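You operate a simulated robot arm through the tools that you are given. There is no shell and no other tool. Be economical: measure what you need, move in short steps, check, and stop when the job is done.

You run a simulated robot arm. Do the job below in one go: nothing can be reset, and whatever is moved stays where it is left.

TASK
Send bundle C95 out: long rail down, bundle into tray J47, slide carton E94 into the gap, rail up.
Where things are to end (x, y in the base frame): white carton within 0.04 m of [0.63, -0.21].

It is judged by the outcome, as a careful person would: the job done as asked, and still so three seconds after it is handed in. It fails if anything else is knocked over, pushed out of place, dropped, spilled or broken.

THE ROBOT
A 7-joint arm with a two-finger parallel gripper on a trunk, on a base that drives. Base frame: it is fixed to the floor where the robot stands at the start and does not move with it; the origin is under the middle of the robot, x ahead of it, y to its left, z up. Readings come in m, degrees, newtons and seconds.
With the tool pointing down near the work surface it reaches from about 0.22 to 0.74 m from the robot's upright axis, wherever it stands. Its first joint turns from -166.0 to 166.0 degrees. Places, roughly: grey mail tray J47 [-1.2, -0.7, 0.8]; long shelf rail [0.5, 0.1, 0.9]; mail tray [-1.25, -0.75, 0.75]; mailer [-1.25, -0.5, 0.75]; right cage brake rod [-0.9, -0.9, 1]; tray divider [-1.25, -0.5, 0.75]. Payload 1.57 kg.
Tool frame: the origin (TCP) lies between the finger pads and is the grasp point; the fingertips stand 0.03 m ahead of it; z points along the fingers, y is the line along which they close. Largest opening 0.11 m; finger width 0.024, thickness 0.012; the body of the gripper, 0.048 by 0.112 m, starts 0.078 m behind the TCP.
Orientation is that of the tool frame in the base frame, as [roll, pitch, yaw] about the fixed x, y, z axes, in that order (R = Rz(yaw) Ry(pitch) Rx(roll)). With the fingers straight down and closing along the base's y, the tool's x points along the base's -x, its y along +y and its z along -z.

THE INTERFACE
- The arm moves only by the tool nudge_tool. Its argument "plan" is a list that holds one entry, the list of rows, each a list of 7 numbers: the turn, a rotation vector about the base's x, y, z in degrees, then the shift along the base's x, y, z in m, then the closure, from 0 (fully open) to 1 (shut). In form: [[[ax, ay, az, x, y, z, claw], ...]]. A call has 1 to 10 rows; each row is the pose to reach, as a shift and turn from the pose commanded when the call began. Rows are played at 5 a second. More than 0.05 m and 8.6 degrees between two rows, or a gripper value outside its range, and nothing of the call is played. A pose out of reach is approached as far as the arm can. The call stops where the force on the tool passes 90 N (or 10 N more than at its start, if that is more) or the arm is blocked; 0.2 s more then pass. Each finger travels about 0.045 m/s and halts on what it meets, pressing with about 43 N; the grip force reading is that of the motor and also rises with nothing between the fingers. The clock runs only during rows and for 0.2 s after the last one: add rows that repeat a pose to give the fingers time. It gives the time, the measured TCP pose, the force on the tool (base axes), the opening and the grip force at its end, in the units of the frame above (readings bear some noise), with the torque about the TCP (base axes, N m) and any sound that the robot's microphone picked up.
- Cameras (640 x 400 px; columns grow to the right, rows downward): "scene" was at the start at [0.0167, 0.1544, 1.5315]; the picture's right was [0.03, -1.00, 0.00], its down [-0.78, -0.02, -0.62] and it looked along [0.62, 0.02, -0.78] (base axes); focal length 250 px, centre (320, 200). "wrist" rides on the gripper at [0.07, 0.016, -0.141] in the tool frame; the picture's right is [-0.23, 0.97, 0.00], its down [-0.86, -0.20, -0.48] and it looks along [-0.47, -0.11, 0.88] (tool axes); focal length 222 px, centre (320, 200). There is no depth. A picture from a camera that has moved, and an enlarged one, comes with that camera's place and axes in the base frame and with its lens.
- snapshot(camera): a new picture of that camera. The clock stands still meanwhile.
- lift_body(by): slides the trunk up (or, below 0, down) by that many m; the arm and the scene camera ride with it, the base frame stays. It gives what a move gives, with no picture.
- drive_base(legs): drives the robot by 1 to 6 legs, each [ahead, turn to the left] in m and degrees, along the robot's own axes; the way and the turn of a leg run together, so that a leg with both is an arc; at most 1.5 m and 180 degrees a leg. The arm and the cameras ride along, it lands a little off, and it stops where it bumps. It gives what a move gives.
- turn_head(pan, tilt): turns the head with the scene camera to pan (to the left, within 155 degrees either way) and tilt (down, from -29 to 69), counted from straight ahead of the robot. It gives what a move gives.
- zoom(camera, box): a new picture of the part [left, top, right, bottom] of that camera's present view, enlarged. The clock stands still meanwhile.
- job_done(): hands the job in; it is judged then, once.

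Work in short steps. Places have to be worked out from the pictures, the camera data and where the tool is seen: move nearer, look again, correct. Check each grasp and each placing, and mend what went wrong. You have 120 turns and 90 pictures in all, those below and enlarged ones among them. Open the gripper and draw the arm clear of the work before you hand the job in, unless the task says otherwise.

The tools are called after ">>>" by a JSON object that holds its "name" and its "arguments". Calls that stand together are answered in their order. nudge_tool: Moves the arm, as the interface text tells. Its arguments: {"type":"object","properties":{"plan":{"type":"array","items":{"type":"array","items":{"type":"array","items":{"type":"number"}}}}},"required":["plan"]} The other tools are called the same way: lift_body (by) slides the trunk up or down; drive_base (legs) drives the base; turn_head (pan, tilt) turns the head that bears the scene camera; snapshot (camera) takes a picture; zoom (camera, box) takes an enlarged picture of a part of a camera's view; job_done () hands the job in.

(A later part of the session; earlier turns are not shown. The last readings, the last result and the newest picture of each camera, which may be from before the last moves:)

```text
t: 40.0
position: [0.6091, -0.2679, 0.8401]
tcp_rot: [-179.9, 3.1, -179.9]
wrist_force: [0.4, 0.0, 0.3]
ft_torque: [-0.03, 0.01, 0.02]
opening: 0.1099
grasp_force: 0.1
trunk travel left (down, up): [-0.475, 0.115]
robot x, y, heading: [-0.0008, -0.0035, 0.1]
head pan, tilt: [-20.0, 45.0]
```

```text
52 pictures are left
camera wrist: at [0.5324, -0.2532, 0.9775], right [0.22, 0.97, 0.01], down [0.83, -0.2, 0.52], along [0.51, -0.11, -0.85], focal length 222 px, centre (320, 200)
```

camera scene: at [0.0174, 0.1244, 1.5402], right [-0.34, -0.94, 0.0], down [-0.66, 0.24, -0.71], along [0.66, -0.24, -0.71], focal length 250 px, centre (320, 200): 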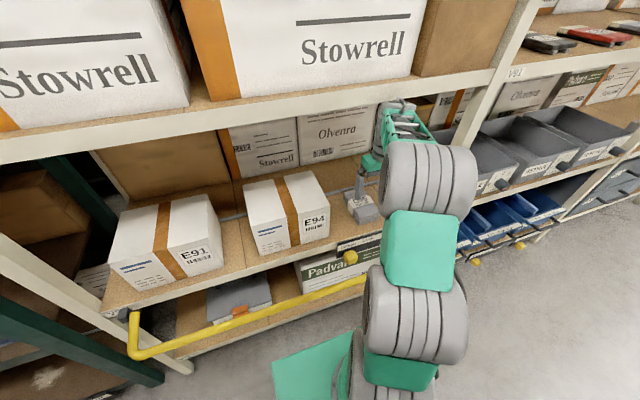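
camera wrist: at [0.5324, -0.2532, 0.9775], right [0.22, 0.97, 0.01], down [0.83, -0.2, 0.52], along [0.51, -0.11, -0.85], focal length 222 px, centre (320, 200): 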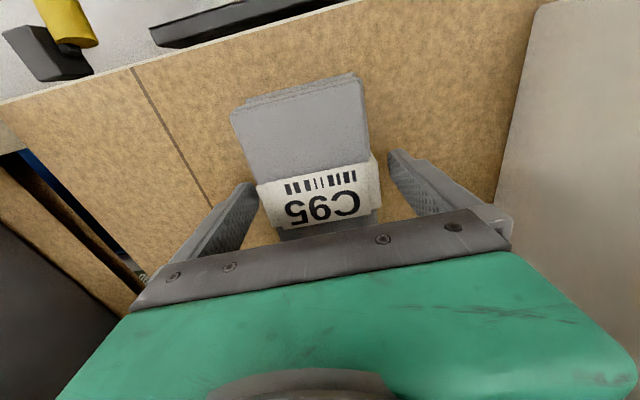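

>>> {"name": "nudge_tool", "arguments": {"plan": [[[0, 3, 0, 0.005, -0.002, -0.007, 0], [0, 3, 0, 0.005, -0.002, -0.014, 0]]]}}

>>> {"name": "zoom", "arguments": {"camera": "scene", "box": [330, 150, 410, 230]}}

```text
t: 40.6
position: [0.6144, -0.2717, 0.826]
tcp_rot: [-179.9, 0.1, -179.9]
wrist_force: [0.7, 0.0, -0.2]
ft_torque: [-0.01, -0.01, -0.02]
opening: 0.1099
grasp_force: 0.1
trunk travel left (down, up): [-0.475, 0.115]
robot x, y, heading: [0.0001, -0.0021, 0.3]
head pan, tilt: [-20.0, 45.0]
```

```text
5.00 times, centred on (370, 190) of scene
camera zoom: at [0.0177, 0.1243, 1.5402], right [-0.34, -0.94, 0.0], down [-0.66, 0.24, -0.71], along [0.66, -0.24, -0.71], focal length 1248 px, centre (70, 250)
```

zoom: 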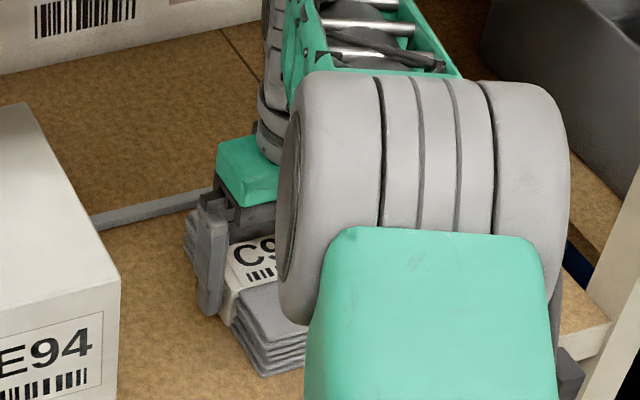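

Fingertips straddle the bundle mid-height; go 1 cm lower and close.

>>> {"name": "nudge_tool", "arguments": {"plan": [[[0, 0, 0, 0, 0, -0.006, 0], [0, 0, 0, 0, 0, -0.012, 0]]]}}

>>> {"name": "nudge_tool", "arguments": {"plan": [[[0, 0, 0, 0, 0, 0, 0.2], [0, 0, 0, 0, 0, 0, 0.35], [0, 0, 0, 0, 0, 0, 0.5], [0, 0, 0, 0, 0, 0, 0.5], [0, 0, 0, 0, 0, 0, 0.5], [0, 0, 0, 0, 0, 0, 0.5]]]}}

>>> {"name": "snapshot", "arguments": {"camera": "wrist"}}

```text
t: 41.2
position: [0.6137, -0.272, 0.8138]
tcp_rot: [-179.9, 0.1, -180.0]
wrist_force: [-0.5, 0.6, -0.3]
ft_torque: [-0.02, -0.01, 0.0]
opening: 0.11
grasp_force: 0.0
trunk travel left (down, up): [-0.475, 0.115]
robot x, y, heading: [-0.0011, -0.0032, 0.2]
head pan, tilt: [-20.0, 45.0]
```

```text
t: 42.6
position: [0.6154, -0.2718, 0.8145]
tcp_rot: [-179.9, 0.1, -179.9]
wrist_force: [0.9, -0.5, -0.1]
ft_torque: [0.06, -0.13, -0.05]
opening: 0.0945
grasp_force: 42.9
trunk travel left (down, up): [-0.475, 0.115]
robot x, y, heading: [0.0028, -0.0003, -0.2]
head pan, tilt: [-20.0, 45.0]
```

```text
50 pictures are left
camera wrist: at [0.5446, -0.2562, 0.9554], right [0.23, 0.97, 0.0], down [0.85, -0.2, 0.48], along [0.47, -0.11, -0.88], focal length 222 px, centre (320, 200)
```

wrist: 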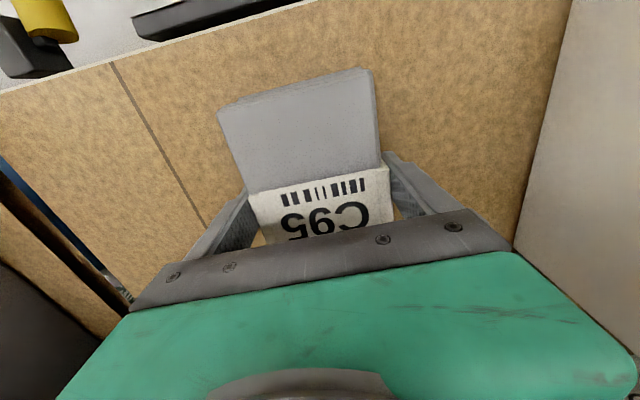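

Bundle gripped (width 0.0945, 43 N). Lift slowly and check.

>>> {"name": "nudge_tool", "arguments": {"plan": [[[0, 0, 0, 0, 0, 0.02, 0.5], [0, 0, 0, 0, 0, 0.05, 0.5], [0, 0, 0, 0, 0, 0.08, 0.5], [0, 0, 0, -0.02, 0, 0.11, 0.5], [0, 0, 0, -0.05, 0, 0.13, 0.5]]]}}

>>> {"name": "snapshot", "arguments": {"camera": "wrist"}}

```text
t: 43.8
position: [0.5637, -0.2711, 0.9426]
tcp_rot: [-179.9, 0.1, -179.9]
wrist_force: [0.1, 0.1, -1.8]
ft_torque: [0.02, -0.01, -0.01]
opening: 0.0944
grasp_force: 43.2
trunk travel left (down, up): [-0.475, 0.115]
robot x, y, heading: [-0.0018, -0.0011, 0.3]
head pan, tilt: [-20.0, 45.0]
```

```text
49 pictures are left
camera wrist: at [0.4938, -0.2549, 1.0835], right [0.23, 0.97, 0.0], down [0.85, -0.2, 0.48], along [0.47, -0.11, -0.88], focal length 222 px, centre (320, 200)
```

wrist: 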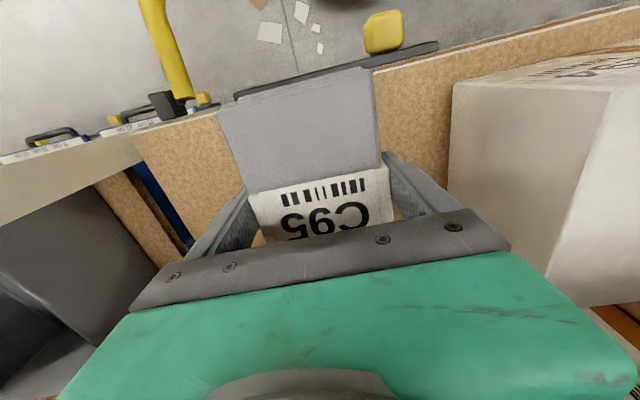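

Bundle is secure. Draw the arm back to a carry pose.

>>> {"name": "nudge_tool", "arguments": {"plan": [[[0, 0, 0, -0.035, 0.03, 0.02, 0.5], [0, 0, 0, -0.07, 0.06, 0.04, 0.5], [0, 0, 0, -0.1, 0.1, 0.06, 0.5], [0, 0, 0, -0.13, 0.13, 0.08, 0.5], [0, 0, 0, -0.16, 0.16, 0.1, 0.5], [0, 0, 0, -0.19, 0.2, 0.12, 0.5]]]}}

>>> {"name": "drive_base", "arguments": {"legs": [[-0.12, 0], [0, -90]]}}

>>> {"name": "turn_head", "arguments": {"pan": -60, "tilt": 35}}

>>> {"name": "snapshot", "arguments": {"camera": "scene"}}

```text
refused: row 1 steps farther than a row can; nothing moved
```

```text
t: 48.9
position: [-0.3894, -0.5647, 0.941]
tcp_rot: [-179.9, 0.2, 89.9]
wrist_force: [0.9, 0.4, -0.3]
ft_torque: [-0.01, -0.01, 0.0]
opening: 0.0944
grasp_force: 43.8
trunk travel left (down, up): [-0.475, 0.115]
robot x, y, heading: [-0.1198, -0.002, -90.3]
head pan, tilt: [-20.0, 45.0]
```

```text
t: 49.9
position: [-0.389, -0.5646, 0.9413]
tcp_rot: [-180.0, 0.1, 89.9]
wrist_force: [-0.6, 0.3, -1.2]
ft_torque: [-0.02, -0.02, 0.0]
opening: 0.0943
grasp_force: 42.8
trunk travel left (down, up): [-0.475, 0.115]
robot x, y, heading: [-0.1201, -0.0034, -90.1]
head pan, tilt: [-60.0, 35.0]
```

```text
48 pictures are left
camera scene: at [-0.0391, 0.0131, 1.555], right [-0.5, 0.87, 0.0], down [0.5, 0.29, -0.82], along [-0.71, -0.41, -0.57], focal length 250 px, centre (320, 200)
```

scene: 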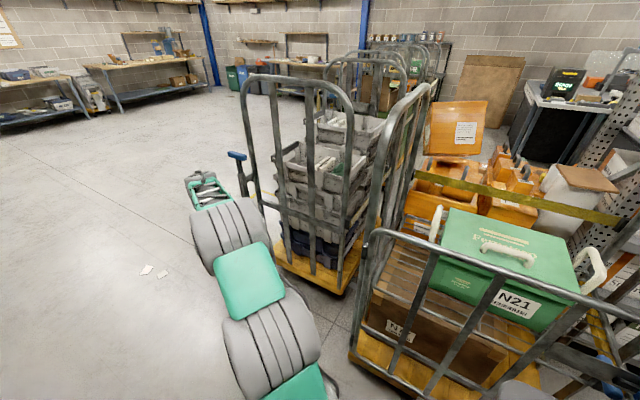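

The arm was still extended but nothing was hit; bundle held. Now fold the arm in properly (steps < 0.05).

>>> {"name": "nudge_tool", "arguments": {"plan": [[[0, 0, 0, 0.03, 0.028, 0.015, 0.5], [0, 0, 0, 0.06, 0.056, 0.03, 0.5], [0, 0, 0, 0.09, 0.084, 0.045, 0.5], [0, 0, 0, 0.12, 0.112, 0.06, 0.5], [0, 0, 0, 0.15, 0.14, 0.075, 0.5], [0, 0, 0, 0.18, 0.168, 0.09, 0.5], [0, 0, 0, 0.2, 0.19, 0.1, 0.5]]]}}

>>> {"name": "drive_base", "arguments": {"legs": [[1.2, 0]]}}

>>> {"name": "turn_head", "arguments": {"pan": -100, "tilt": 30}}

>>> {"name": "snapshot", "arguments": {"camera": "scene"}}

```text
t: 51.5
position: [-0.1894, -0.3738, 1.0419]
tcp_rot: [-179.9, 0.0, 89.8]
wrist_force: [-0.2, 0.4, -1.2]
ft_torque: [0.04, 0.01, 0.03]
opening: 0.0947
grasp_force: 42.3
trunk travel left (down, up): [-0.475, 0.115]
robot x, y, heading: [-0.118, -0.0052, -90.4]
head pan, tilt: [-60.0, 35.0]
```

```text
t: 57.7
position: [-0.2069, -1.5892, 1.0427]
tcp_rot: [-179.9, 0.0, 89.0]
wrist_force: [-0.3, -0.9, -1.2]
ft_torque: [0.02, -0.01, -0.01]
opening: 0.0944
grasp_force: 43.2
trunk travel left (down, up): [-0.475, 0.115]
robot x, y, heading: [-0.1324, -1.2176, -90.9]
head pan, tilt: [-60.0, 35.0]
```

```text
t: 58.8
position: [-0.2065, -1.5892, 1.041]
tcp_rot: [-179.9, 0.1, 89.0]
wrist_force: [0.3, -0.1, -0.2]
ft_torque: [0.01, -0.05, 0.01]
opening: 0.0945
grasp_force: 43.4
trunk travel left (down, up): [-0.475, 0.115]
robot x, y, heading: [-0.1322, -1.2171, -91.1]
head pan, tilt: [-100.0, 30.0]
```

```text
47 pictures are left
camera scene: at [-0.0637, -1.1426, 1.5628], right [0.19, 0.98, 0.0], down [0.49, -0.1, -0.87], along [-0.85, 0.16, -0.5], focal length 250 px, centre (320, 200)
```

scene: 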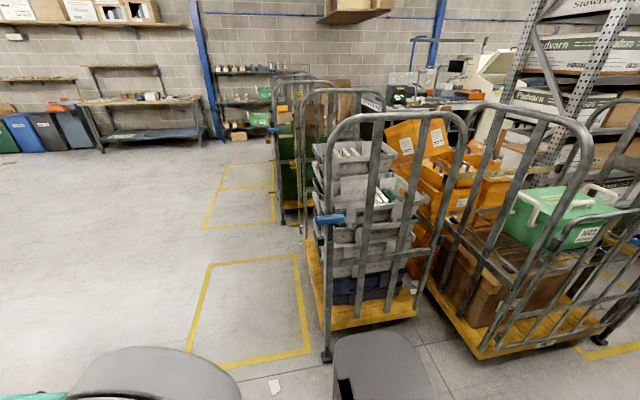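

The cage is open on its −y side; I'll drive round to stand at about (−1.22, −1.45) facing +y.

>>> {"name": "drive_base", "arguments": {"legs": [[0.23, 0], [0, -89], [1.08, 0]]}}

>>> {"name": "turn_head", "arguments": {"pan": -90, "tilt": 35}}

>>> {"name": "snapshot", "arguments": {"camera": "scene"}}

```text
t: 69.5
position: [-1.5975, -1.356, 1.0412]
tcp_rot: [-179.9, 0.0, -0.8]
wrist_force: [-0.9, 0.3, -1.7]
ft_torque: [-0.02, 0.02, 0.0]
opening: 0.0943
grasp_force: 42.8
trunk travel left (down, up): [-0.475, 0.115]
robot x, y, heading: [-1.2258, -1.4312, 178.9]
head pan, tilt: [-100.0, 30.0]
```

```text
t: 70.2
position: [-1.5962, -1.3559, 1.0405]
tcp_rot: [-179.9, 0.1, -0.8]
wrist_force: [-0.5, -0.5, -1.5]
ft_torque: [0.01, -0.05, 0.01]
opening: 0.0944
grasp_force: 43.4
trunk travel left (down, up): [-0.475, 0.115]
robot x, y, heading: [-1.2266, -1.4297, 178.9]
head pan, tilt: [-90.0, 35.0]
```

```text
46 pictures are left
camera scene: at [-1.1656, -1.4994, 1.555], right [1.0, -0.02, 0.0], down [-0.01, -0.57, -0.82], along [0.01, 0.82, -0.57], focal length 250 px, centre (320, 200)
```

scene: 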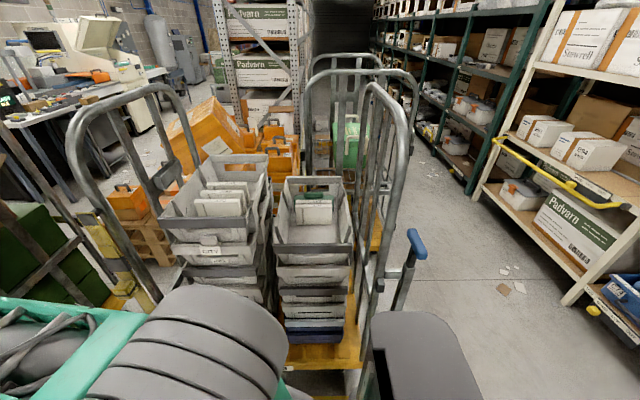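

>>> {"name": "zoom", "arguments": {"camera": "scene", "box": [150, 130, 400, 340]}}

```text
1.90 times, centred on (275, 235) of scene
camera zoom: at [-1.1656, -1.4994, 1.555], right [1.0, -0.02, 0.0], down [-0.01, -0.57, -0.82], along [0.01, 0.82, -0.57], focal length 476 px, centre (406, 133)
```

zoom: 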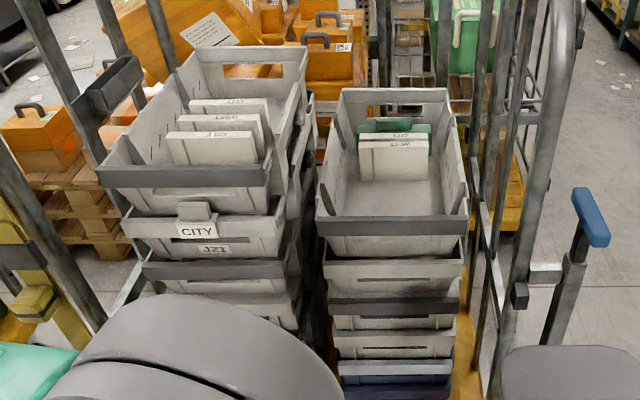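

Right stack's top tray at ≈(−1.19, −0.55), rim z≈0.85, matches J47's given place; its near half is free, green divider and mailers behind. Turn to face it and check for its label.

>>> {"name": "drive_base", "arguments": {"legs": [[0, -88.9], [0.07, 0]]}}

>>> {"name": "turn_head", "arguments": {"pan": 0, "tilt": 45}}

>>> {"name": "snapshot", "arguments": {"camera": "scene"}}

>>> {"name": "snapshot", "arguments": {"camera": "wrist"}}

```text
t: 75.0
position: [-1.1502, -0.989, 1.0408]
tcp_rot: [-180.0, 0.0, -90.7]
wrist_force: [0.6, -0.3, -1.5]
ft_torque: [-0.02, -0.03, 0.04]
opening: 0.0941
grasp_force: 42.7
trunk travel left (down, up): [-0.475, 0.115]
robot x, y, heading: [-1.225, -1.3604, 89.4]
head pan, tilt: [-90.0, 35.0]
```

```text
t: 76.7
position: [-1.1509, -0.9898, 1.0406]
tcp_rot: [-179.9, 0.1, -90.7]
wrist_force: [-0.2, -0.2, -0.4]
ft_torque: [0.0, 0.0, 0.0]
opening: 0.0945
grasp_force: 42.4
trunk travel left (down, up): [-0.475, 0.115]
robot x, y, heading: [-1.2228, -1.36, 89.3]
head pan, tilt: [0.0, 45.0]
```

```text
44 pictures are left
camera scene: at [-1.3778, -1.3383, 1.5402], right [1.0, -0.01, 0.0], down [-0.01, -0.71, -0.71], along [0.01, 0.71, -0.71], focal length 250 px, centre (320, 200)
```

scene: 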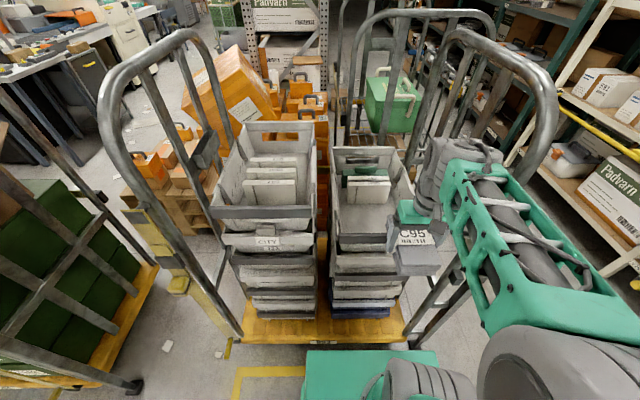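

```text
43 pictures are left
camera wrist: at [-1.1674, -1.0602, 1.1826], right [-0.97, 0.24, 0.0], down [0.21, 0.85, 0.48], along [0.12, 0.47, -0.88], focal length 222 px, centre (320, 200)
```

wrist: 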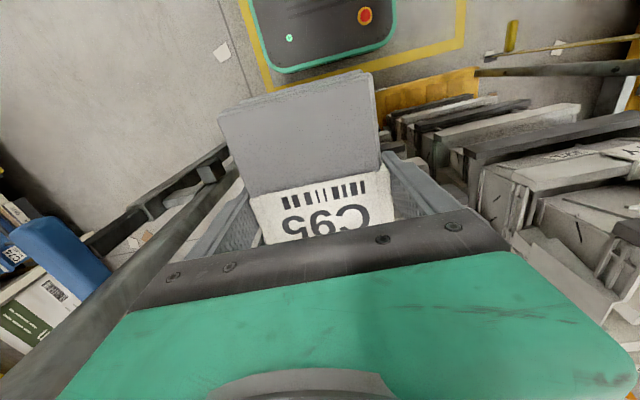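

The right hoop (x≈−0.9) is near the arm's elbow; I'll shift the robot 0.17 m left so the arm stays clear.

>>> {"name": "drive_base", "arguments": {"legs": [[0, 90], [0.17, 0], [0, -90], [0.04, 0]]}}

>>> {"name": "snapshot", "arguments": {"camera": "scene"}}

```text
t: 86.3
position: [-1.3269, -0.9469, 1.0397]
tcp_rot: [-179.8, 0.0, -89.5]
wrist_force: [-0.4, 0.5, -1.1]
ft_torque: [-0.02, 0.0, 0.0]
opening: 0.0943
grasp_force: 43.5
trunk travel left (down, up): [-0.475, 0.115]
robot x, y, heading: [-1.3953, -1.3171, 90.4]
head pan, tilt: [0.0, 45.0]
```

```text
42 pictures are left
camera scene: at [-1.5493, -1.2989, 1.5402], right [1.0, 0.0, 0.0], down [0.0, -0.71, -0.71], along [0.0, 0.71, -0.71], focal length 250 px, centre (320, 200)
```

scene: 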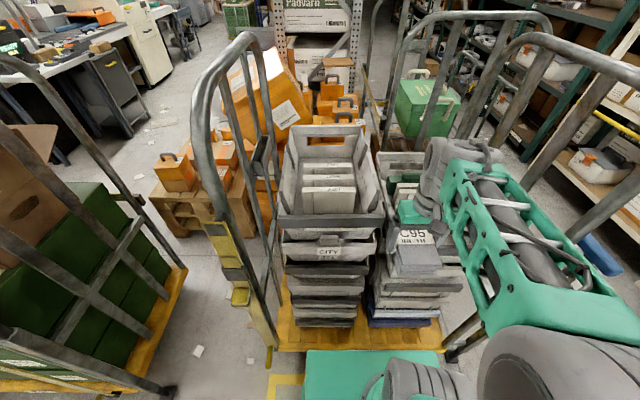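

Now extend the arm over the tray at safe height and look.

>>> {"name": "nudge_tool", "arguments": {"plan": [[[0, 0, 0, 0.02, 0.035, 0.01, 0.5], [0, 0, 0, 0.04, 0.07, 0.015, 0.5], [0, 0, 0, 0.06, 0.105, 0.015, 0.5], [0, 0, 0, 0.08, 0.14, 0.015, 0.5], [0, 0, 0, 0.1, 0.18, 0.015, 0.5], [0, 0, 0, 0.12, 0.215, 0.015, 0.5], [0, 0, 0, 0.13, 0.25, 0.015, 0.5]]]}}

>>> {"name": "snapshot", "arguments": {"camera": "wrist"}}

>>> {"name": "snapshot", "arguments": {"camera": "scene"}}

```text
t: 87.9
position: [-1.1961, -0.6953, 1.0532]
tcp_rot: [-179.9, 0.0, -89.6]
wrist_force: [-0.3, -0.5, -0.8]
ft_torque: [-0.02, -0.04, 0.02]
opening: 0.0947
grasp_force: 42.6
trunk travel left (down, up): [-0.475, 0.115]
robot x, y, heading: [-1.3959, -1.3184, 90.1]
head pan, tilt: [0.0, 45.0]
```

```text
41 pictures are left
camera wrist: at [-1.2123, -0.7668, 1.1952], right [-0.98, 0.22, 0.0], down [0.19, 0.86, 0.48], along [0.11, 0.47, -0.88], focal length 222 px, centre (320, 200)
```

wrist: 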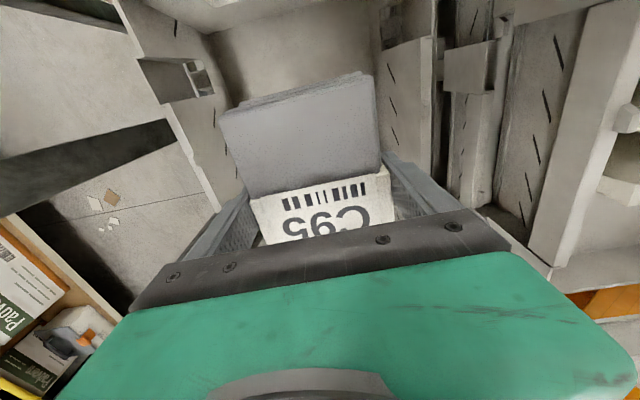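

```text
40 pictures are left
camera scene: at [-1.549, -1.2987, 1.5402], right [1.0, 0.0, 0.0], down [0.0, -0.71, -0.71], along [0.0, 0.71, -0.71], focal length 250 px, centre (320, 200)
```

scene: 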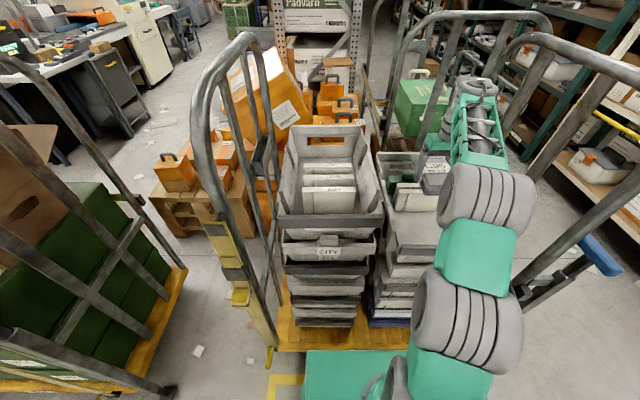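

Tray interior lies below; shift slightly to (−1.18, −0.675) and lower part way.

>>> {"name": "nudge_tool", "arguments": {"plan": [[[0, 0, 0, 0.014, 0.018, -0.03, 0.5], [0, 0, 0, 0.014, 0.018, -0.07, 0.5], [0, 0, 0, 0.014, 0.018, -0.11, 0.5], [0, 0, 0, 0.014, 0.018, -0.14, 0.5]]]}}

>>> {"name": "snapshot", "arguments": {"camera": "wrist"}}

>>> {"name": "zoom", "arguments": {"camera": "scene", "box": [350, 130, 510, 280]}}

```text
t: 88.9
position: [-1.1816, -0.6762, 0.9196]
tcp_rot: [-179.8, 0.3, -89.7]
wrist_force: [1.2, -4.2, 25.3]
ft_torque: [1.07, 1.47, 0.26]
opening: 0.0941
grasp_force: 43.2
trunk travel left (down, up): [-0.475, 0.115]
robot x, y, heading: [-1.3922, -1.3238, 90.4]
head pan, tilt: [0.0, 45.0]
```

```text
39 pictures are left
camera wrist: at [-1.1981, -0.7488, 1.0599], right [-0.98, 0.22, 0.0], down [0.19, 0.85, 0.48], along [0.11, 0.47, -0.87], focal length 222 px, centre (320, 200)
```

wrist: 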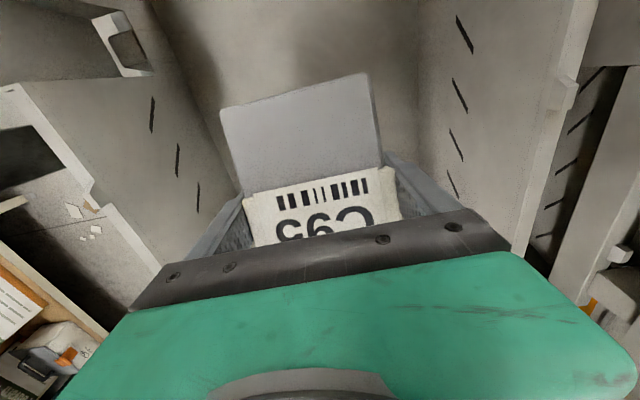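

```text
2.67 times, centred on (430, 205) of scene
camera zoom: at [-1.5498, -1.301, 1.5406], right [1.0, 0.0, 0.0], down [0.0, -0.71, -0.71], along [0.0, 0.71, -0.71], focal length 666 px, centre (27, 187)
```

zoom: 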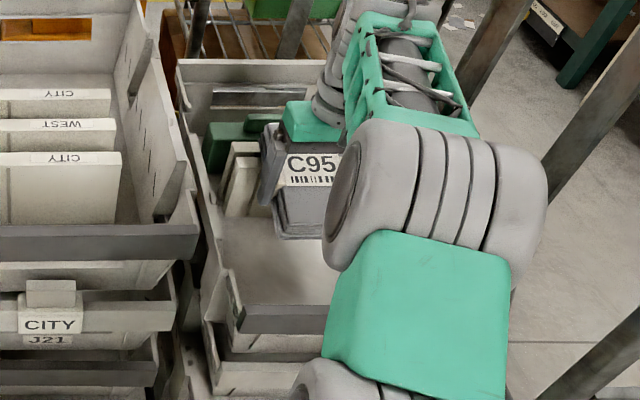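

Contact (25 N) at the far-left corner of the bundle: mailers stand there (y≈−0.63). Raise, and turn the bundle 90° so it lies across the tray in the free near part.

>>> {"name": "nudge_tool", "arguments": {"plan": [[[0, 0, 0, 0, 0, 0.04, 0.5], [0, 0, 0, 0, 0, 0.08, 0.5], [0, 0, 0, 0, 0, 0.11, 0.5]]]}}

>>> {"name": "nudge_tool", "arguments": {"plan": [[[0, 0, 8.5, 0, -0.01, 0, 0.5], [0, 0, 17, 0, -0.02, 0, 0.5], [0, 0, 25.5, 0, -0.03, 0, 0.5], [0, 0, 34, 0, -0.04, 0, 0.5], [0, 0, 42.5, 0, -0.044, 0, 0.5], [0, 0, 51, 0, -0.044, 0, 0.5], [0, 0, 59.5, 0, -0.044, 0, 0.5], [0, 0, 68, 0, -0.044, 0, 0.5], [0, 0, 76.5, 0, -0.044, 0, 0.5], [0, 0, 85, 0, -0.044, 0, 0.5]]]}}

>>> {"name": "snapshot", "arguments": {"camera": "wrist"}}

>>> {"name": "zoom", "arguments": {"camera": "scene", "box": [350, 130, 510, 280]}}

```text
t: 89.7
position: [-1.1858, -0.6771, 1.0253]
tcp_rot: [-179.9, 0.0, -89.6]
wrist_force: [0.5, 0.3, -1.6]
ft_torque: [0.01, 0.01, 0.02]
opening: 0.0941
grasp_force: 43.2
trunk travel left (down, up): [-0.475, 0.115]
robot x, y, heading: [-1.3918, -1.3191, 90.4]
head pan, tilt: [0.0, 45.0]
```

```text
t: 91.9
position: [-1.1832, -0.7211, 1.0265]
tcp_rot: [-179.9, 0.0, -4.5]
wrist_force: [0.2, -1.1, -0.6]
ft_torque: [-0.02, 0.01, -0.02]
opening: 0.0943
grasp_force: 42.9
trunk travel left (down, up): [-0.475, 0.115]
robot x, y, heading: [-1.3925, -1.3185, 90.0]
head pan, tilt: [0.0, 45.0]
```

```text
37 pictures are left
camera wrist: at [-1.115, -0.7452, 1.1676], right [-0.3, -0.95, 0.0], down [-0.84, 0.26, 0.48], along [-0.46, 0.15, -0.88], focal length 222 px, centre (320, 200)
```

wrist: 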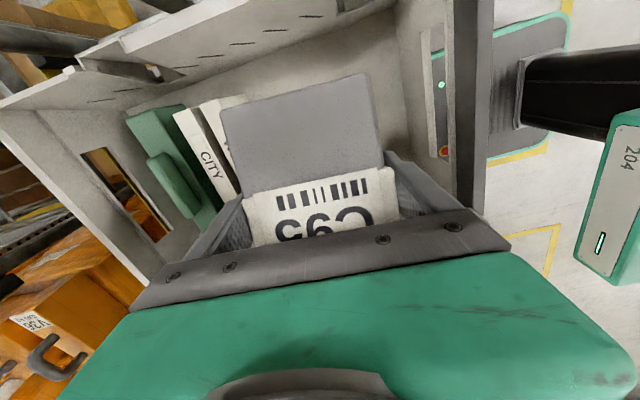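

```text
2.67 times, centred on (430, 205) of scene
camera zoom: at [-1.5492, -1.2992, 1.5402], right [1.0, 0.0, 0.0], down [0.0, -0.71, -0.71], along [0.0, 0.71, -0.71], focal length 666 px, centre (27, 187)
```

zoom: 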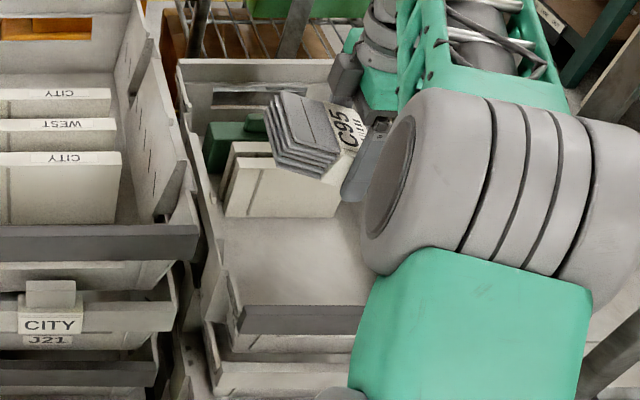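

Mailers' front is at y≈−0.61; free floor is in front of them. Finish the turn at y −0.717 and lower.

>>> {"name": "nudge_tool", "arguments": {"plan": [[[0, 0, 4.5, 0.002, 0.004, -0.03, 0.5], [0, 0, 4.5, 0.002, 0.004, -0.06, 0.5], [0, 0, 4.5, 0.002, 0.004, -0.09, 0.5], [0, 0, 4.5, 0.002, 0.004, -0.12, 0.5], [0, 0, 4.5, 0.002, 0.004, -0.15, 0.5]]]}}

>>> {"name": "snapshot", "arguments": {"camera": "wrist"}}

>>> {"name": "zoom", "arguments": {"camera": "scene", "box": [350, 130, 510, 280]}}

```text
t: 93.1
position: [-1.1822, -0.7183, 0.8734]
tcp_rot: [-179.9, 0.0, -0.1]
wrist_force: [0.0, -1.0, -1.2]
ft_torque: [0.0, -0.04, 0.0]
opening: 0.0943
grasp_force: 42.9
trunk travel left (down, up): [-0.475, 0.115]
robot x, y, heading: [-1.3965, -1.3208, 89.9]
head pan, tilt: [0.0, 45.0]
```

```text
35 pictures are left
camera wrist: at [-1.1119, -0.7351, 1.0148], right [-0.23, -0.97, 0.0], down [-0.85, 0.2, 0.48], along [-0.47, 0.11, -0.88], focal length 222 px, centre (320, 200)
```

wrist: 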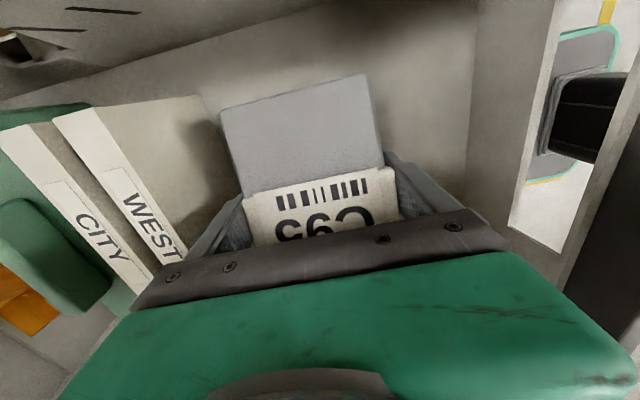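

```text
2.67 times, centred on (430, 205) of scene
camera zoom: at [-1.5491, -1.299, 1.5402], right [1.0, 0.0, 0.0], down [0.0, -0.71, -0.71], along [0.0, 0.71, -0.71], focal length 666 px, centre (27, 187)
```

zoom: 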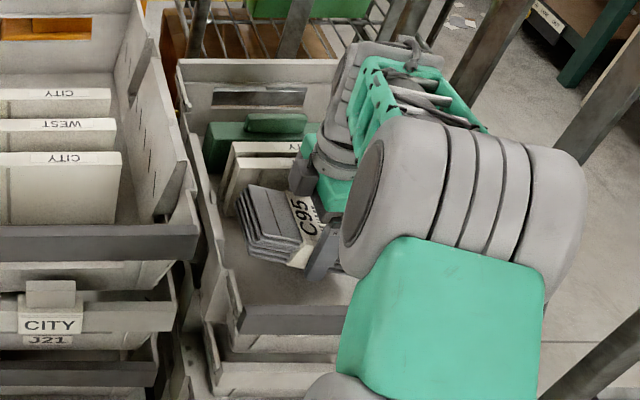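

It fits between the mailers and near wall. Shift 1 cm toward −y and lower in small steps to contact.

>>> {"name": "nudge_tool", "arguments": {"plan": [[[0, 0, 0, 0, -0.01, -0.01, 0.5], [0, 0, 0, 0, -0.01, -0.025, 0.5], [0, 0, 0, 0, -0.01, -0.037, 0.5], [0, 0, 0, 0, -0.01, -0.044, 0.5], [0, 0, 0, 0, -0.01, -0.05, 0.5]]]}}

```text
t: 94.4
position: [-1.1813, -0.7219, 0.8412]
tcp_rot: [-178.5, -0.5, -0.1]
wrist_force: [-0.6, -1.1, 30.7]
ft_torque: [-1.76, 0.28, -0.23]
opening: 0.0948
grasp_force: 43.3
trunk travel left (down, up): [-0.475, 0.115]
robot x, y, heading: [-1.3957, -1.3187, 90.1]
head pan, tilt: [0.0, 45.0]
stopped in row 5: the force on the tool passed its limit (the readings are from after the stop); the commanded pose is now the measured one
```

Contact on the −y side. Back off slightly and look.

>>> {"name": "nudge_tool", "arguments": {"plan": [[[-1.4, 0, 0, 0, 0, 0.012, 0.5]]]}}

>>> {"name": "snapshot", "arguments": {"camera": "wrist"}}

>>> {"name": "zoom", "arguments": {"camera": "scene", "box": [380, 170, 460, 250]}}

```text
t: 94.8
position: [-1.1808, -0.7239, 0.8441]
tcp_rot: [179.3, -0.2, -0.1]
wrist_force: [-0.1, -0.8, -0.5]
ft_torque: [0.02, -0.01, -0.04]
opening: 0.0945
grasp_force: 43.1
trunk travel left (down, up): [-0.475, 0.115]
robot x, y, heading: [-1.3993, -1.3181, 90.2]
head pan, tilt: [0.0, 45.0]
```

```text
33 pictures are left
camera wrist: at [-1.1119, -0.74, 0.9868], right [-0.23, -0.97, 0.01], down [-0.86, 0.21, 0.47], along [-0.46, 0.1, -0.88], focal length 222 px, centre (320, 200)
```

wrist: 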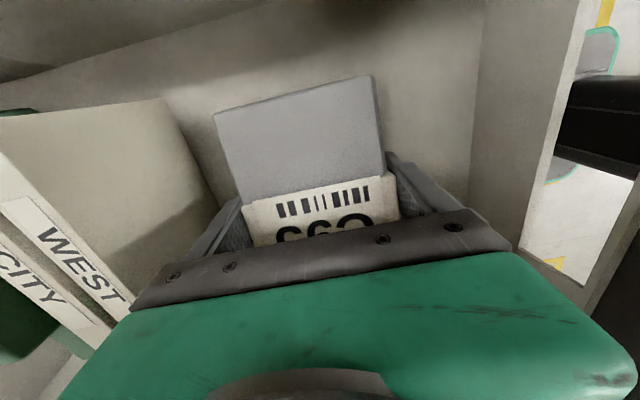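

```text
5.00 times, centred on (420, 210) of scene
camera zoom: at [-1.5496, -1.3, 1.5394], right [1.0, 0.01, 0.0], down [0.0, -0.71, -0.71], along [0.0, 0.71, -0.71], focal length 1248 px, centre (-180, 150)
```

zoom: 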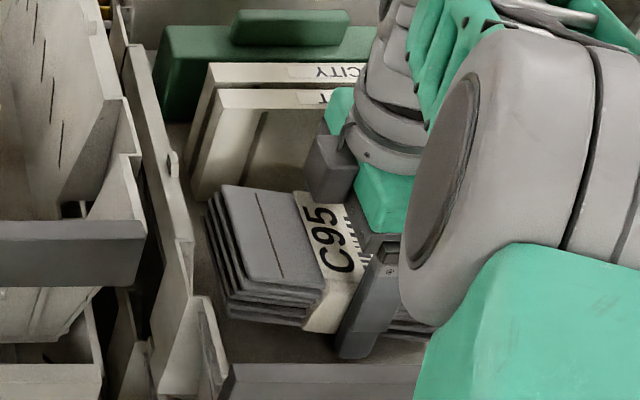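

Bundle is just above the tray floor. Lower a few mm and check the force.

>>> {"name": "nudge_tool", "arguments": {"plan": [[[0.7, 0, 0, 0, 0.006, -0.004, 0.5], [0.7, 0, 0, 0, 0.006, -0.007, 0.5]]]}}

```text
t: 95.4
position: [-1.1809, -0.7174, 0.8406]
tcp_rot: [-179.9, -0.2, -0.2]
wrist_force: [-1.1, -0.1, -0.5]
ft_torque: [-0.03, -0.02, -0.01]
opening: 0.0941
grasp_force: 42.5
trunk travel left (down, up): [-0.475, 0.115]
robot x, y, heading: [-1.394, -1.3192, 90.6]
head pan, tilt: [0.0, 45.0]
```

>>> {"name": "nudge_tool", "arguments": {"plan": [[[0, 0, 0, 0, 0.002, -0.005, 0.5], [0, 0, 0, 0, 0.002, -0.01, 0.5]]]}}

```text
t: 96.0
position: [-1.1803, -0.716, 0.8409]
tcp_rot: [-179.2, -0.5, -0.2]
wrist_force: [-4.2, -19.4, 61.2]
ft_torque: [-3.83, 0.56, -0.17]
opening: 0.0946
grasp_force: 43.2
trunk travel left (down, up): [-0.475, 0.115]
robot x, y, heading: [-1.3956, -1.3218, 90.1]
head pan, tilt: [0.0, 45.0]
```

One-sided contact on the −y side again, probably the sloping near wall. Raise 1.5 cm, shift 1 cm toward +y, and lower again.

>>> {"name": "nudge_tool", "arguments": {"plan": [[[0, 0, 0, 0, 0, 0.02, 0.5], [-0.7, 0, 0, 0, 0.012, 0.02, 0.5], [-0.7, 0, 0, 0, 0.012, 0.012, 0.5], [-0.7, 0, 0, 0, 0.012, 0.006, 0.5], [-0.7, 0, 0, 0, 0.012, 0.0, 0.5]]]}}

>>> {"name": "zoom", "arguments": {"camera": "scene", "box": [380, 170, 460, 250]}}

```text
t: 97.2
position: [-1.1816, -0.7025, 0.8398]
tcp_rot: [-179.8, -0.4, -0.1]
wrist_force: [-3.4, -8.4, 55.6]
ft_torque: [-3.2, 0.61, 0.42]
opening: 0.0945
grasp_force: 43.0
trunk travel left (down, up): [-0.475, 0.115]
robot x, y, heading: [-1.3971, -1.3226, 90.3]
head pan, tilt: [0.0, 45.0]
```

```text
5.00 times, centred on (420, 210) of scene
camera zoom: at [-1.5513, -1.3052, 1.5411], right [1.0, 0.01, 0.0], down [0.0, -0.7, -0.71], along [0.0, 0.71, -0.7], focal length 1248 px, centre (-180, 150)
```

zoom: 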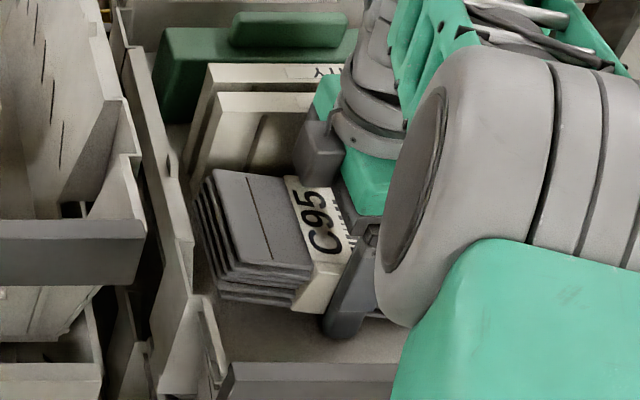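

Same height at a different y: that's the tray floor. Unload a few mm and open.

>>> {"name": "nudge_tool", "arguments": {"plan": [[[0, 0, 0, 0, 0, 0.007, 0.5], [0, 0, 0, 0, 0, 0.007, 0.3], [0, 0, 0, 0, -0.003, 0.007, 0.1], [0, 0, 0, 0, -0.003, 0.007, 0.04], [0, 0, 0, 0, -0.003, 0.007, 0.04]]]}}

>>> {"name": "zoom", "arguments": {"camera": "scene", "box": [380, 170, 460, 250]}}

```text
t: 98.4
position: [-1.1818, -0.7069, 0.8408]
tcp_rot: [179.9, -0.4, -0.1]
wrist_force: [0.5, -3.3, 34.2]
ft_torque: [1.8, 0.29, 0.36]
opening: 0.1025
grasp_force: 0.0
trunk travel left (down, up): [-0.475, 0.115]
robot x, y, heading: [-1.3976, -1.3164, 90.1]
head pan, tilt: [0.0, 45.0]
```

```text
5.00 times, centred on (420, 210) of scene
camera zoom: at [-1.5504, -1.3035, 1.5402], right [1.0, 0.01, 0.0], down [0.0, -0.71, -0.71], along [0.0, 0.71, -0.71], focal length 1248 px, centre (-180, 150)
```

zoom: 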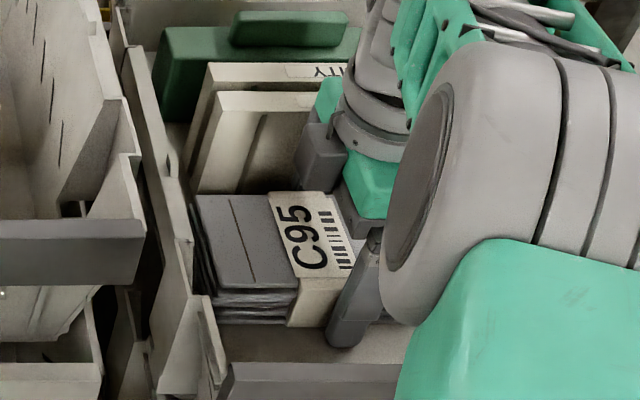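

The bundle lies flat in the tray. Rise straight up.

>>> {"name": "nudge_tool", "arguments": {"plan": [[[0, 0, 0, 0, 0, 0.02, 0.04], [0, 0, 0, 0, 0, 0.05, 0.04], [0, 0, 0, 0, 0, 0.09, 0.04], [0, 0, 0, 0, 0, 0.13, 0.04], [0, 0, 0, 0, 0, 0.17, 0.04], [0, 0, 0, 0, 0, 0.21, 0.04]]]}}

>>> {"name": "snapshot", "arguments": {"camera": "wrist"}}

>>> {"name": "zoom", "arguments": {"camera": "scene", "box": [350, 130, 510, 280]}}

```text
t: 99.8
position: [-1.1813, -0.7041, 1.0482]
tcp_rot: [179.5, -0.2, 0.1]
wrist_force: [-0.9, 0.0, -0.3]
ft_torque: [-0.03, -0.01, -0.02]
opening: 0.1055
grasp_force: 0.0
trunk travel left (down, up): [-0.475, 0.115]
robot x, y, heading: [-1.3886, -1.3192, 90.4]
head pan, tilt: [0.0, 45.0]
```

```text
29 pictures are left
camera wrist: at [-1.1113, -0.7211, 1.1889], right [-0.23, -0.97, 0.01], down [-0.86, 0.2, 0.47], along [-0.46, 0.1, -0.88], focal length 222 px, centre (320, 200)
```

wrist: 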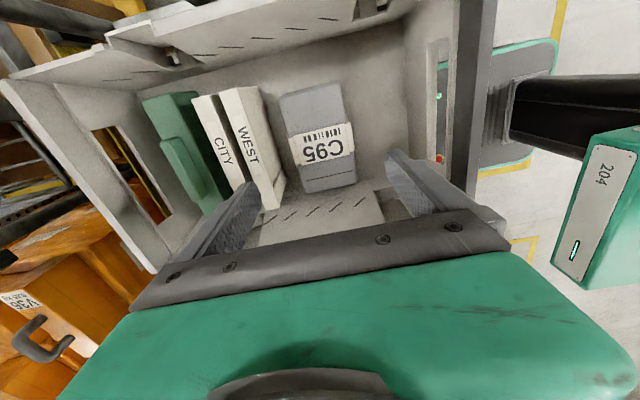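

```text
2.67 times, centred on (430, 205) of scene
camera zoom: at [-1.5494, -1.2998, 1.5401], right [1.0, 0.01, 0.0], down [0.0, -0.71, -0.71], along [0.0, 0.71, -0.71], focal length 666 px, centre (27, 187)
```

zoom: 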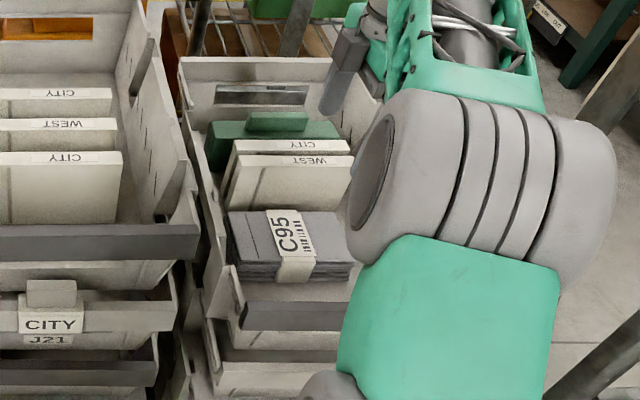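

Bundle well placed. Fold the arm back and rotate the tool to its standard orientation.

>>> {"name": "nudge_tool", "arguments": {"plan": [[[0, 0, -8.5, -0.01, -0.02, 0.01, 0], [0, 0, -17, -0.02, -0.045, 0.02, 0], [0, 0, -25.5, -0.03, -0.07, 0.02, 0], [0, 0, -34, -0.045, -0.1, 0.02, 0], [0, 0, -42.5, -0.06, -0.13, 0.02, 0], [0, 0, -51, -0.075, -0.16, 0.02, 0], [0, 0, -59.5, -0.09, -0.19, 0.02, 0], [0, 0, -68, -0.11, -0.22, 0.02, 0], [0, 0, -76.5, -0.13, -0.24, 0.02, 0], [0, 0, -85, -0.14, -0.26, 0.02, 0]]]}}

>>> {"name": "zoom", "arguments": {"camera": "scene", "box": [340, 120, 500, 280]}}

```text
t: 102.0
position: [-1.321, -0.9678, 1.0684]
tcp_rot: [179.4, -0.3, -85.2]
wrist_force: [0.0, 0.5, -0.2]
ft_torque: [0.02, 0.0, 0.01]
opening: 0.1101
grasp_force: 0.1
trunk travel left (down, up): [-0.475, 0.115]
robot x, y, heading: [-1.3949, -1.3204, 90.3]
head pan, tilt: [0.0, 45.0]
```

```text
2.50 times, centred on (420, 200) of scene
camera zoom: at [-1.5495, -1.2998, 1.5402], right [1.0, 0.01, 0.0], down [0.0, -0.71, -0.71], along [0.0, 0.71, -0.71], focal length 624 px, centre (70, 200)
```

zoom: 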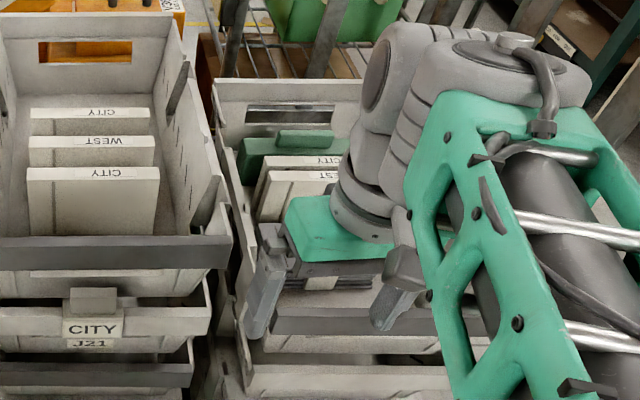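

Now drive back to the shelf, retracing the path.

>>> {"name": "drive_base", "arguments": {"legs": [[-0.12, 0], [0, -90.3], [1.27, 0], [0, 90], [1.3, 0]]}}

```text
t: 123.0
position: [-0.0196, 0.19, 1.0669]
tcp_rot: [179.5, -0.2, -86.7]
wrist_force: [0.2, -0.4, 0.6]
ft_torque: [0.0, -0.01, 0.03]
opening: 0.1099
grasp_force: 0.1
trunk travel left (down, up): [-0.475, 0.115]
robot x, y, heading: [-0.1063, -0.1644, 88.4]
head pan, tilt: [0.0, 45.0]
```

>>> {"name": "drive_base", "arguments": {"legs": [[0.2, 0], [0, -88.4], [0.1, 0]]}}

>>> {"name": "turn_head", "arguments": {"pan": 0, "tilt": 50}}

>>> {"name": "snapshot", "arguments": {"camera": "scene"}}

>>> {"name": "snapshot", "arguments": {"camera": "wrist"}}

```text
t: 129.1
position: [0.3549, -0.0286, 1.0667]
tcp_rot: [179.5, -0.3, -173.9]
wrist_force: [-0.3, 0.3, -0.4]
ft_torque: [0.03, -0.03, -0.02]
opening: 0.1096
grasp_force: 0.0
trunk travel left (down, up): [-0.475, 0.115]
robot x, y, heading: [-0.0015, 0.0353, 1.4]
head pan, tilt: [0.0, 45.0]
```

```text
t: 129.8
position: [0.3537, -0.0272, 1.0664]
tcp_rot: [179.6, -0.4, -174.0]
wrist_force: [0.5, -1.7, -0.3]
ft_torque: [0.0, 0.01, 0.0]
opening: 0.1101
grasp_force: 0.1
trunk travel left (down, up): [-0.475, 0.115]
robot x, y, heading: [-0.0004, 0.0392, 1.5]
head pan, tilt: [0.0, 50.0]
```

```text
26 pictures are left
camera scene: at [0.013, 0.1938, 1.5333], right [0.03, -1.0, 0.0], down [-0.77, -0.02, -0.64], along [0.64, 0.02, -0.77], focal length 250 px, centre (320, 200)
```

scene: 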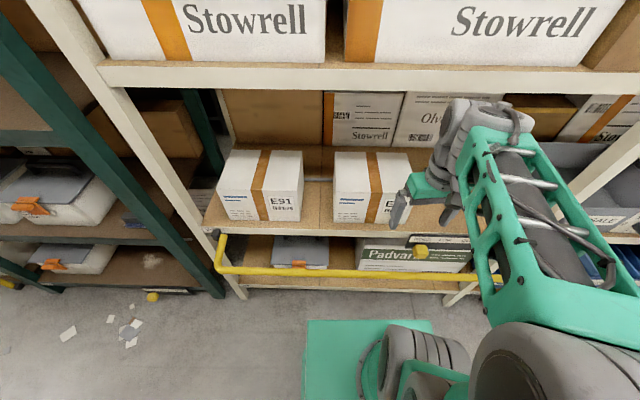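

```text
25 pictures are left
camera wrist: at [0.2838, -0.0216, 1.2089], right [0.12, 0.99, 0.01], down [0.87, -0.11, 0.47], along [0.47, -0.05, -0.88], focal length 222 px, centre (320, 200)
```

wrist: 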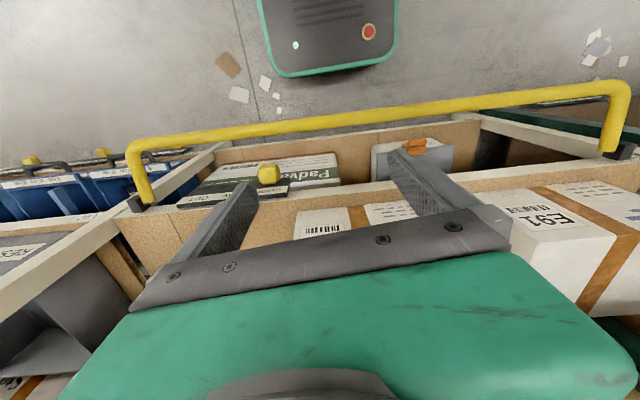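

>>> {"name": "zoom", "arguments": {"camera": "scene", "box": [270, 130, 430, 240]}}

```text
3.64 times, centred on (350, 185) of scene
camera zoom: at [0.013, 0.1938, 1.5333], right [0.03, -1.0, 0.0], down [-0.77, -0.02, -0.64], along [0.64, 0.02, -0.77], focal length 908 px, centre (211, 254)
```

zoom: 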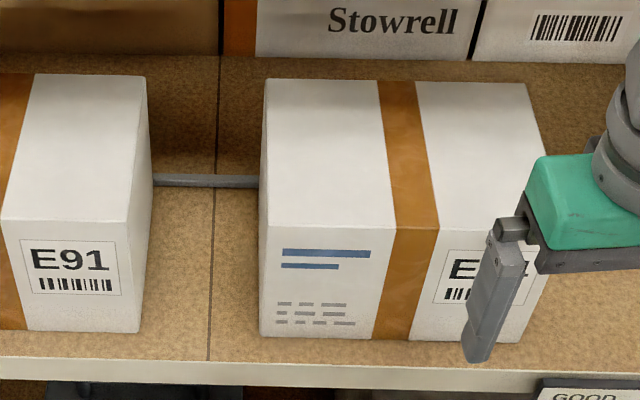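

Carton E94 estimate: x 0.54–0.74, y −0.10…0.16, top z≈0.94; gap to E91 ≈0.12 m. I'll turn the tool 90° and bring open fingers into the gap left of E94 to push it along.

>>> {"name": "nudge_tool", "arguments": {"plan": [[[0, 0, 8.4, 0.005, 0.025, 0, 0], [0, 0, 16.8, 0.01, 0.05, 0, 0], [0, 0, 25.2, 0.015, 0.075, -0.005, 0], [0, 0, 33.6, 0.02, 0.1, -0.01, 0], [0, 0, 42, 0.025, 0.125, -0.015, 0], [0, 0, 50.4, 0.03, 0.15, -0.02, 0], [0, 0, 58.8, 0.04, 0.175, -0.025, 0], [0, 0, 67.2, 0.05, 0.2, -0.03, 0], [0, 0, 75.6, 0.06, 0.225, -0.035, 0], [0, 0, 84, 0.08, 0.245, -0.04, 0]]]}}

>>> {"name": "nudge_tool", "arguments": {"plan": [[[0, 0, 0, 0.04, 0, 0, 0], [0, 0, 0, 0.08, 0, 0, 0], [0, 0, 0, 0.12, 0, 0, 0], [0, 0, 0, 0.16, 0, 0, 0], [0, 0, 0, 0.195, 0, 0, 0]]]}}

>>> {"name": "snapshot", "arguments": {"camera": "wrist"}}

>>> {"name": "zoom", "arguments": {"camera": "scene", "box": [200, 80, 450, 260]}}

```text
t: 131.9
position: [0.4354, 0.2182, 1.0264]
tcp_rot: [179.5, -0.1, -89.7]
wrist_force: [-0.8, 0.1, -0.2]
ft_torque: [-0.03, -0.01, -0.01]
opening: 0.1101
grasp_force: 0.1
trunk travel left (down, up): [-0.475, 0.115]
robot x, y, heading: [0.0002, 0.0426, 1.7]
head pan, tilt: [0.0, 50.0]
```

```text
t: 132.9
position: [0.4368, 0.2014, 1.0353]
tcp_rot: [172.2, -2.1, -85.1]
wrist_force: [-0.5, -1.0, -0.1]
ft_torque: [0.01, -0.04, -0.01]
opening: 0.1097
grasp_force: 0.0
trunk travel left (down, up): [-0.475, 0.115]
robot x, y, heading: [-0.0334, 0.0426, 7.0]
head pan, tilt: [0.0, 50.0]
stopped in row 4: the arm was blocked; the commanded pose is now the measured one
```

```text
23 pictures are left
camera wrist: at [0.4463, 0.1369, 1.1796], right [-0.98, 0.15, 0.12], down [0.19, 0.89, 0.42], along [-0.05, 0.43, -0.9], focal length 222 px, centre (320, 200)
```

wrist: 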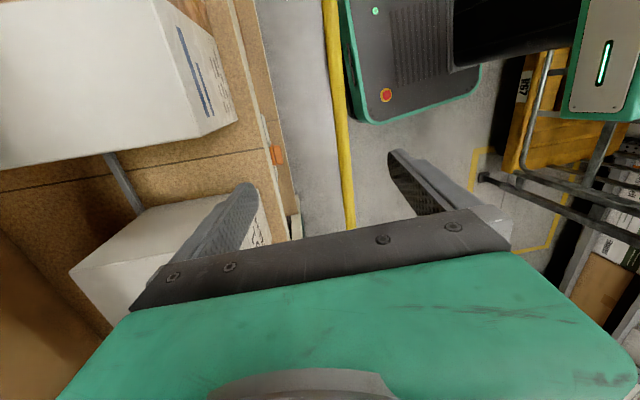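

```text
2.22 times, centred on (325, 170) of scene
camera zoom: at [-0.1994, 0.1706, 1.5465], right [0.12, -0.99, 0.0], down [-0.69, -0.08, -0.72], along [0.72, 0.09, -0.69], focal length 555 px, centre (309, 267)
```

zoom: 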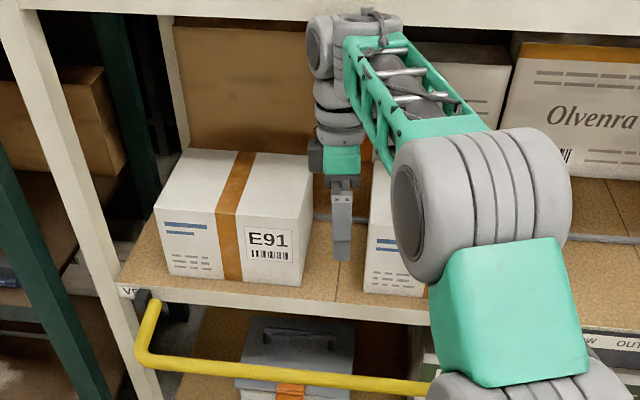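

The wrist ran into the upper shelf edge and the robot has been pushed back and tilted (~7°). I'll retract gently to let it settle.

>>> {"name": "nudge_tool", "arguments": {"plan": [[[0, 0, 0, -0.015, 0, 0, 0], [0, 0, 0, -0.03, 0, 0, 0], [0, 0, 0, -0.045, 0, 0, 0]]]}}

>>> {"name": "snapshot", "arguments": {"camera": "scene"}}

```text
t: 133.2
position: [0.4476, 0.1851, 1.1006]
tcp_rot: [175.1, -2.2, -85.6]
wrist_force: [-1.9, 0.5, 0.1]
ft_torque: [0.07, -0.13, 0.09]
opening: 0.1101
grasp_force: 0.0
trunk travel left (down, up): [-0.475, 0.115]
robot x, y, heading: [-0.0564, 0.0391, 11.6]
head pan, tilt: [0.0, 50.0]
stopped in row 1: the arm was blocked; the commanded pose is now the measured one
```

```text
21 pictures are left
camera scene: at [-0.221, 0.1579, 1.55], right [0.2, -0.98, 0.0], down [-0.68, -0.13, -0.72], along [0.7, 0.15, -0.69], focal length 250 px, centre (320, 200)
```

scene: 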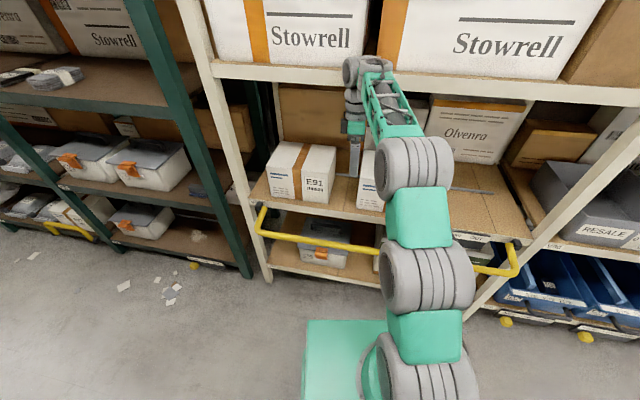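

>>> {"name": "zoom", "arguments": {"camera": "scene", "box": [290, 30, 450, 190]}}

>>> {"name": "zoom", "arguments": {"camera": "scene", "box": [240, 180, 540, 400]}}

```text
2.50 times, centred on (370, 110) of scene
camera zoom: at [-0.221, 0.1579, 1.55], right [0.2, -0.98, 0.0], down [-0.68, -0.13, -0.72], along [0.7, 0.15, -0.69], focal length 624 px, centre (195, 425)
```

zoom: 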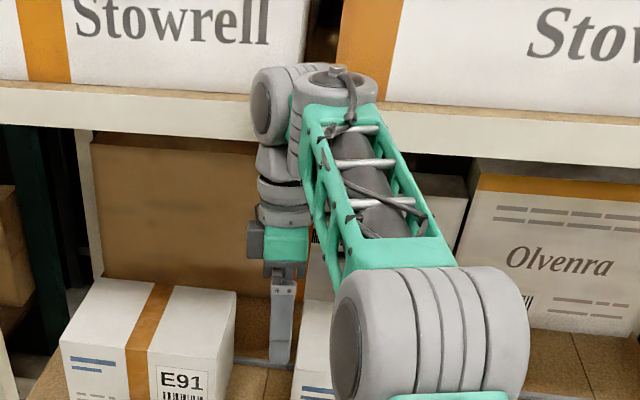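

```text
1.82 times, centred on (390, 290) of scene
camera zoom: at [-0.221, 0.1579, 1.55], right [0.2, -0.98, 0.0], down [-0.68, -0.13, -0.72], along [0.7, 0.15, -0.69], focal length 454 px, centre (193, 36)
```

zoom: 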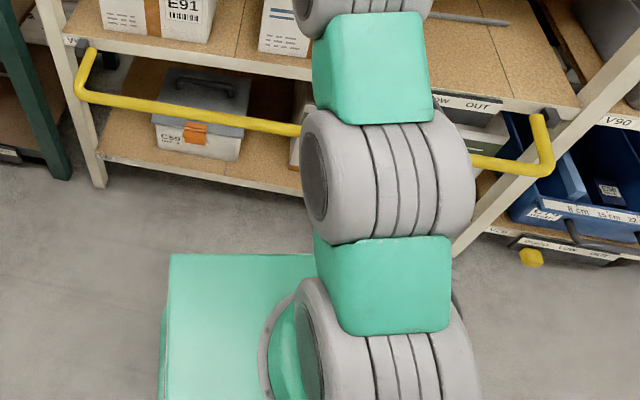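

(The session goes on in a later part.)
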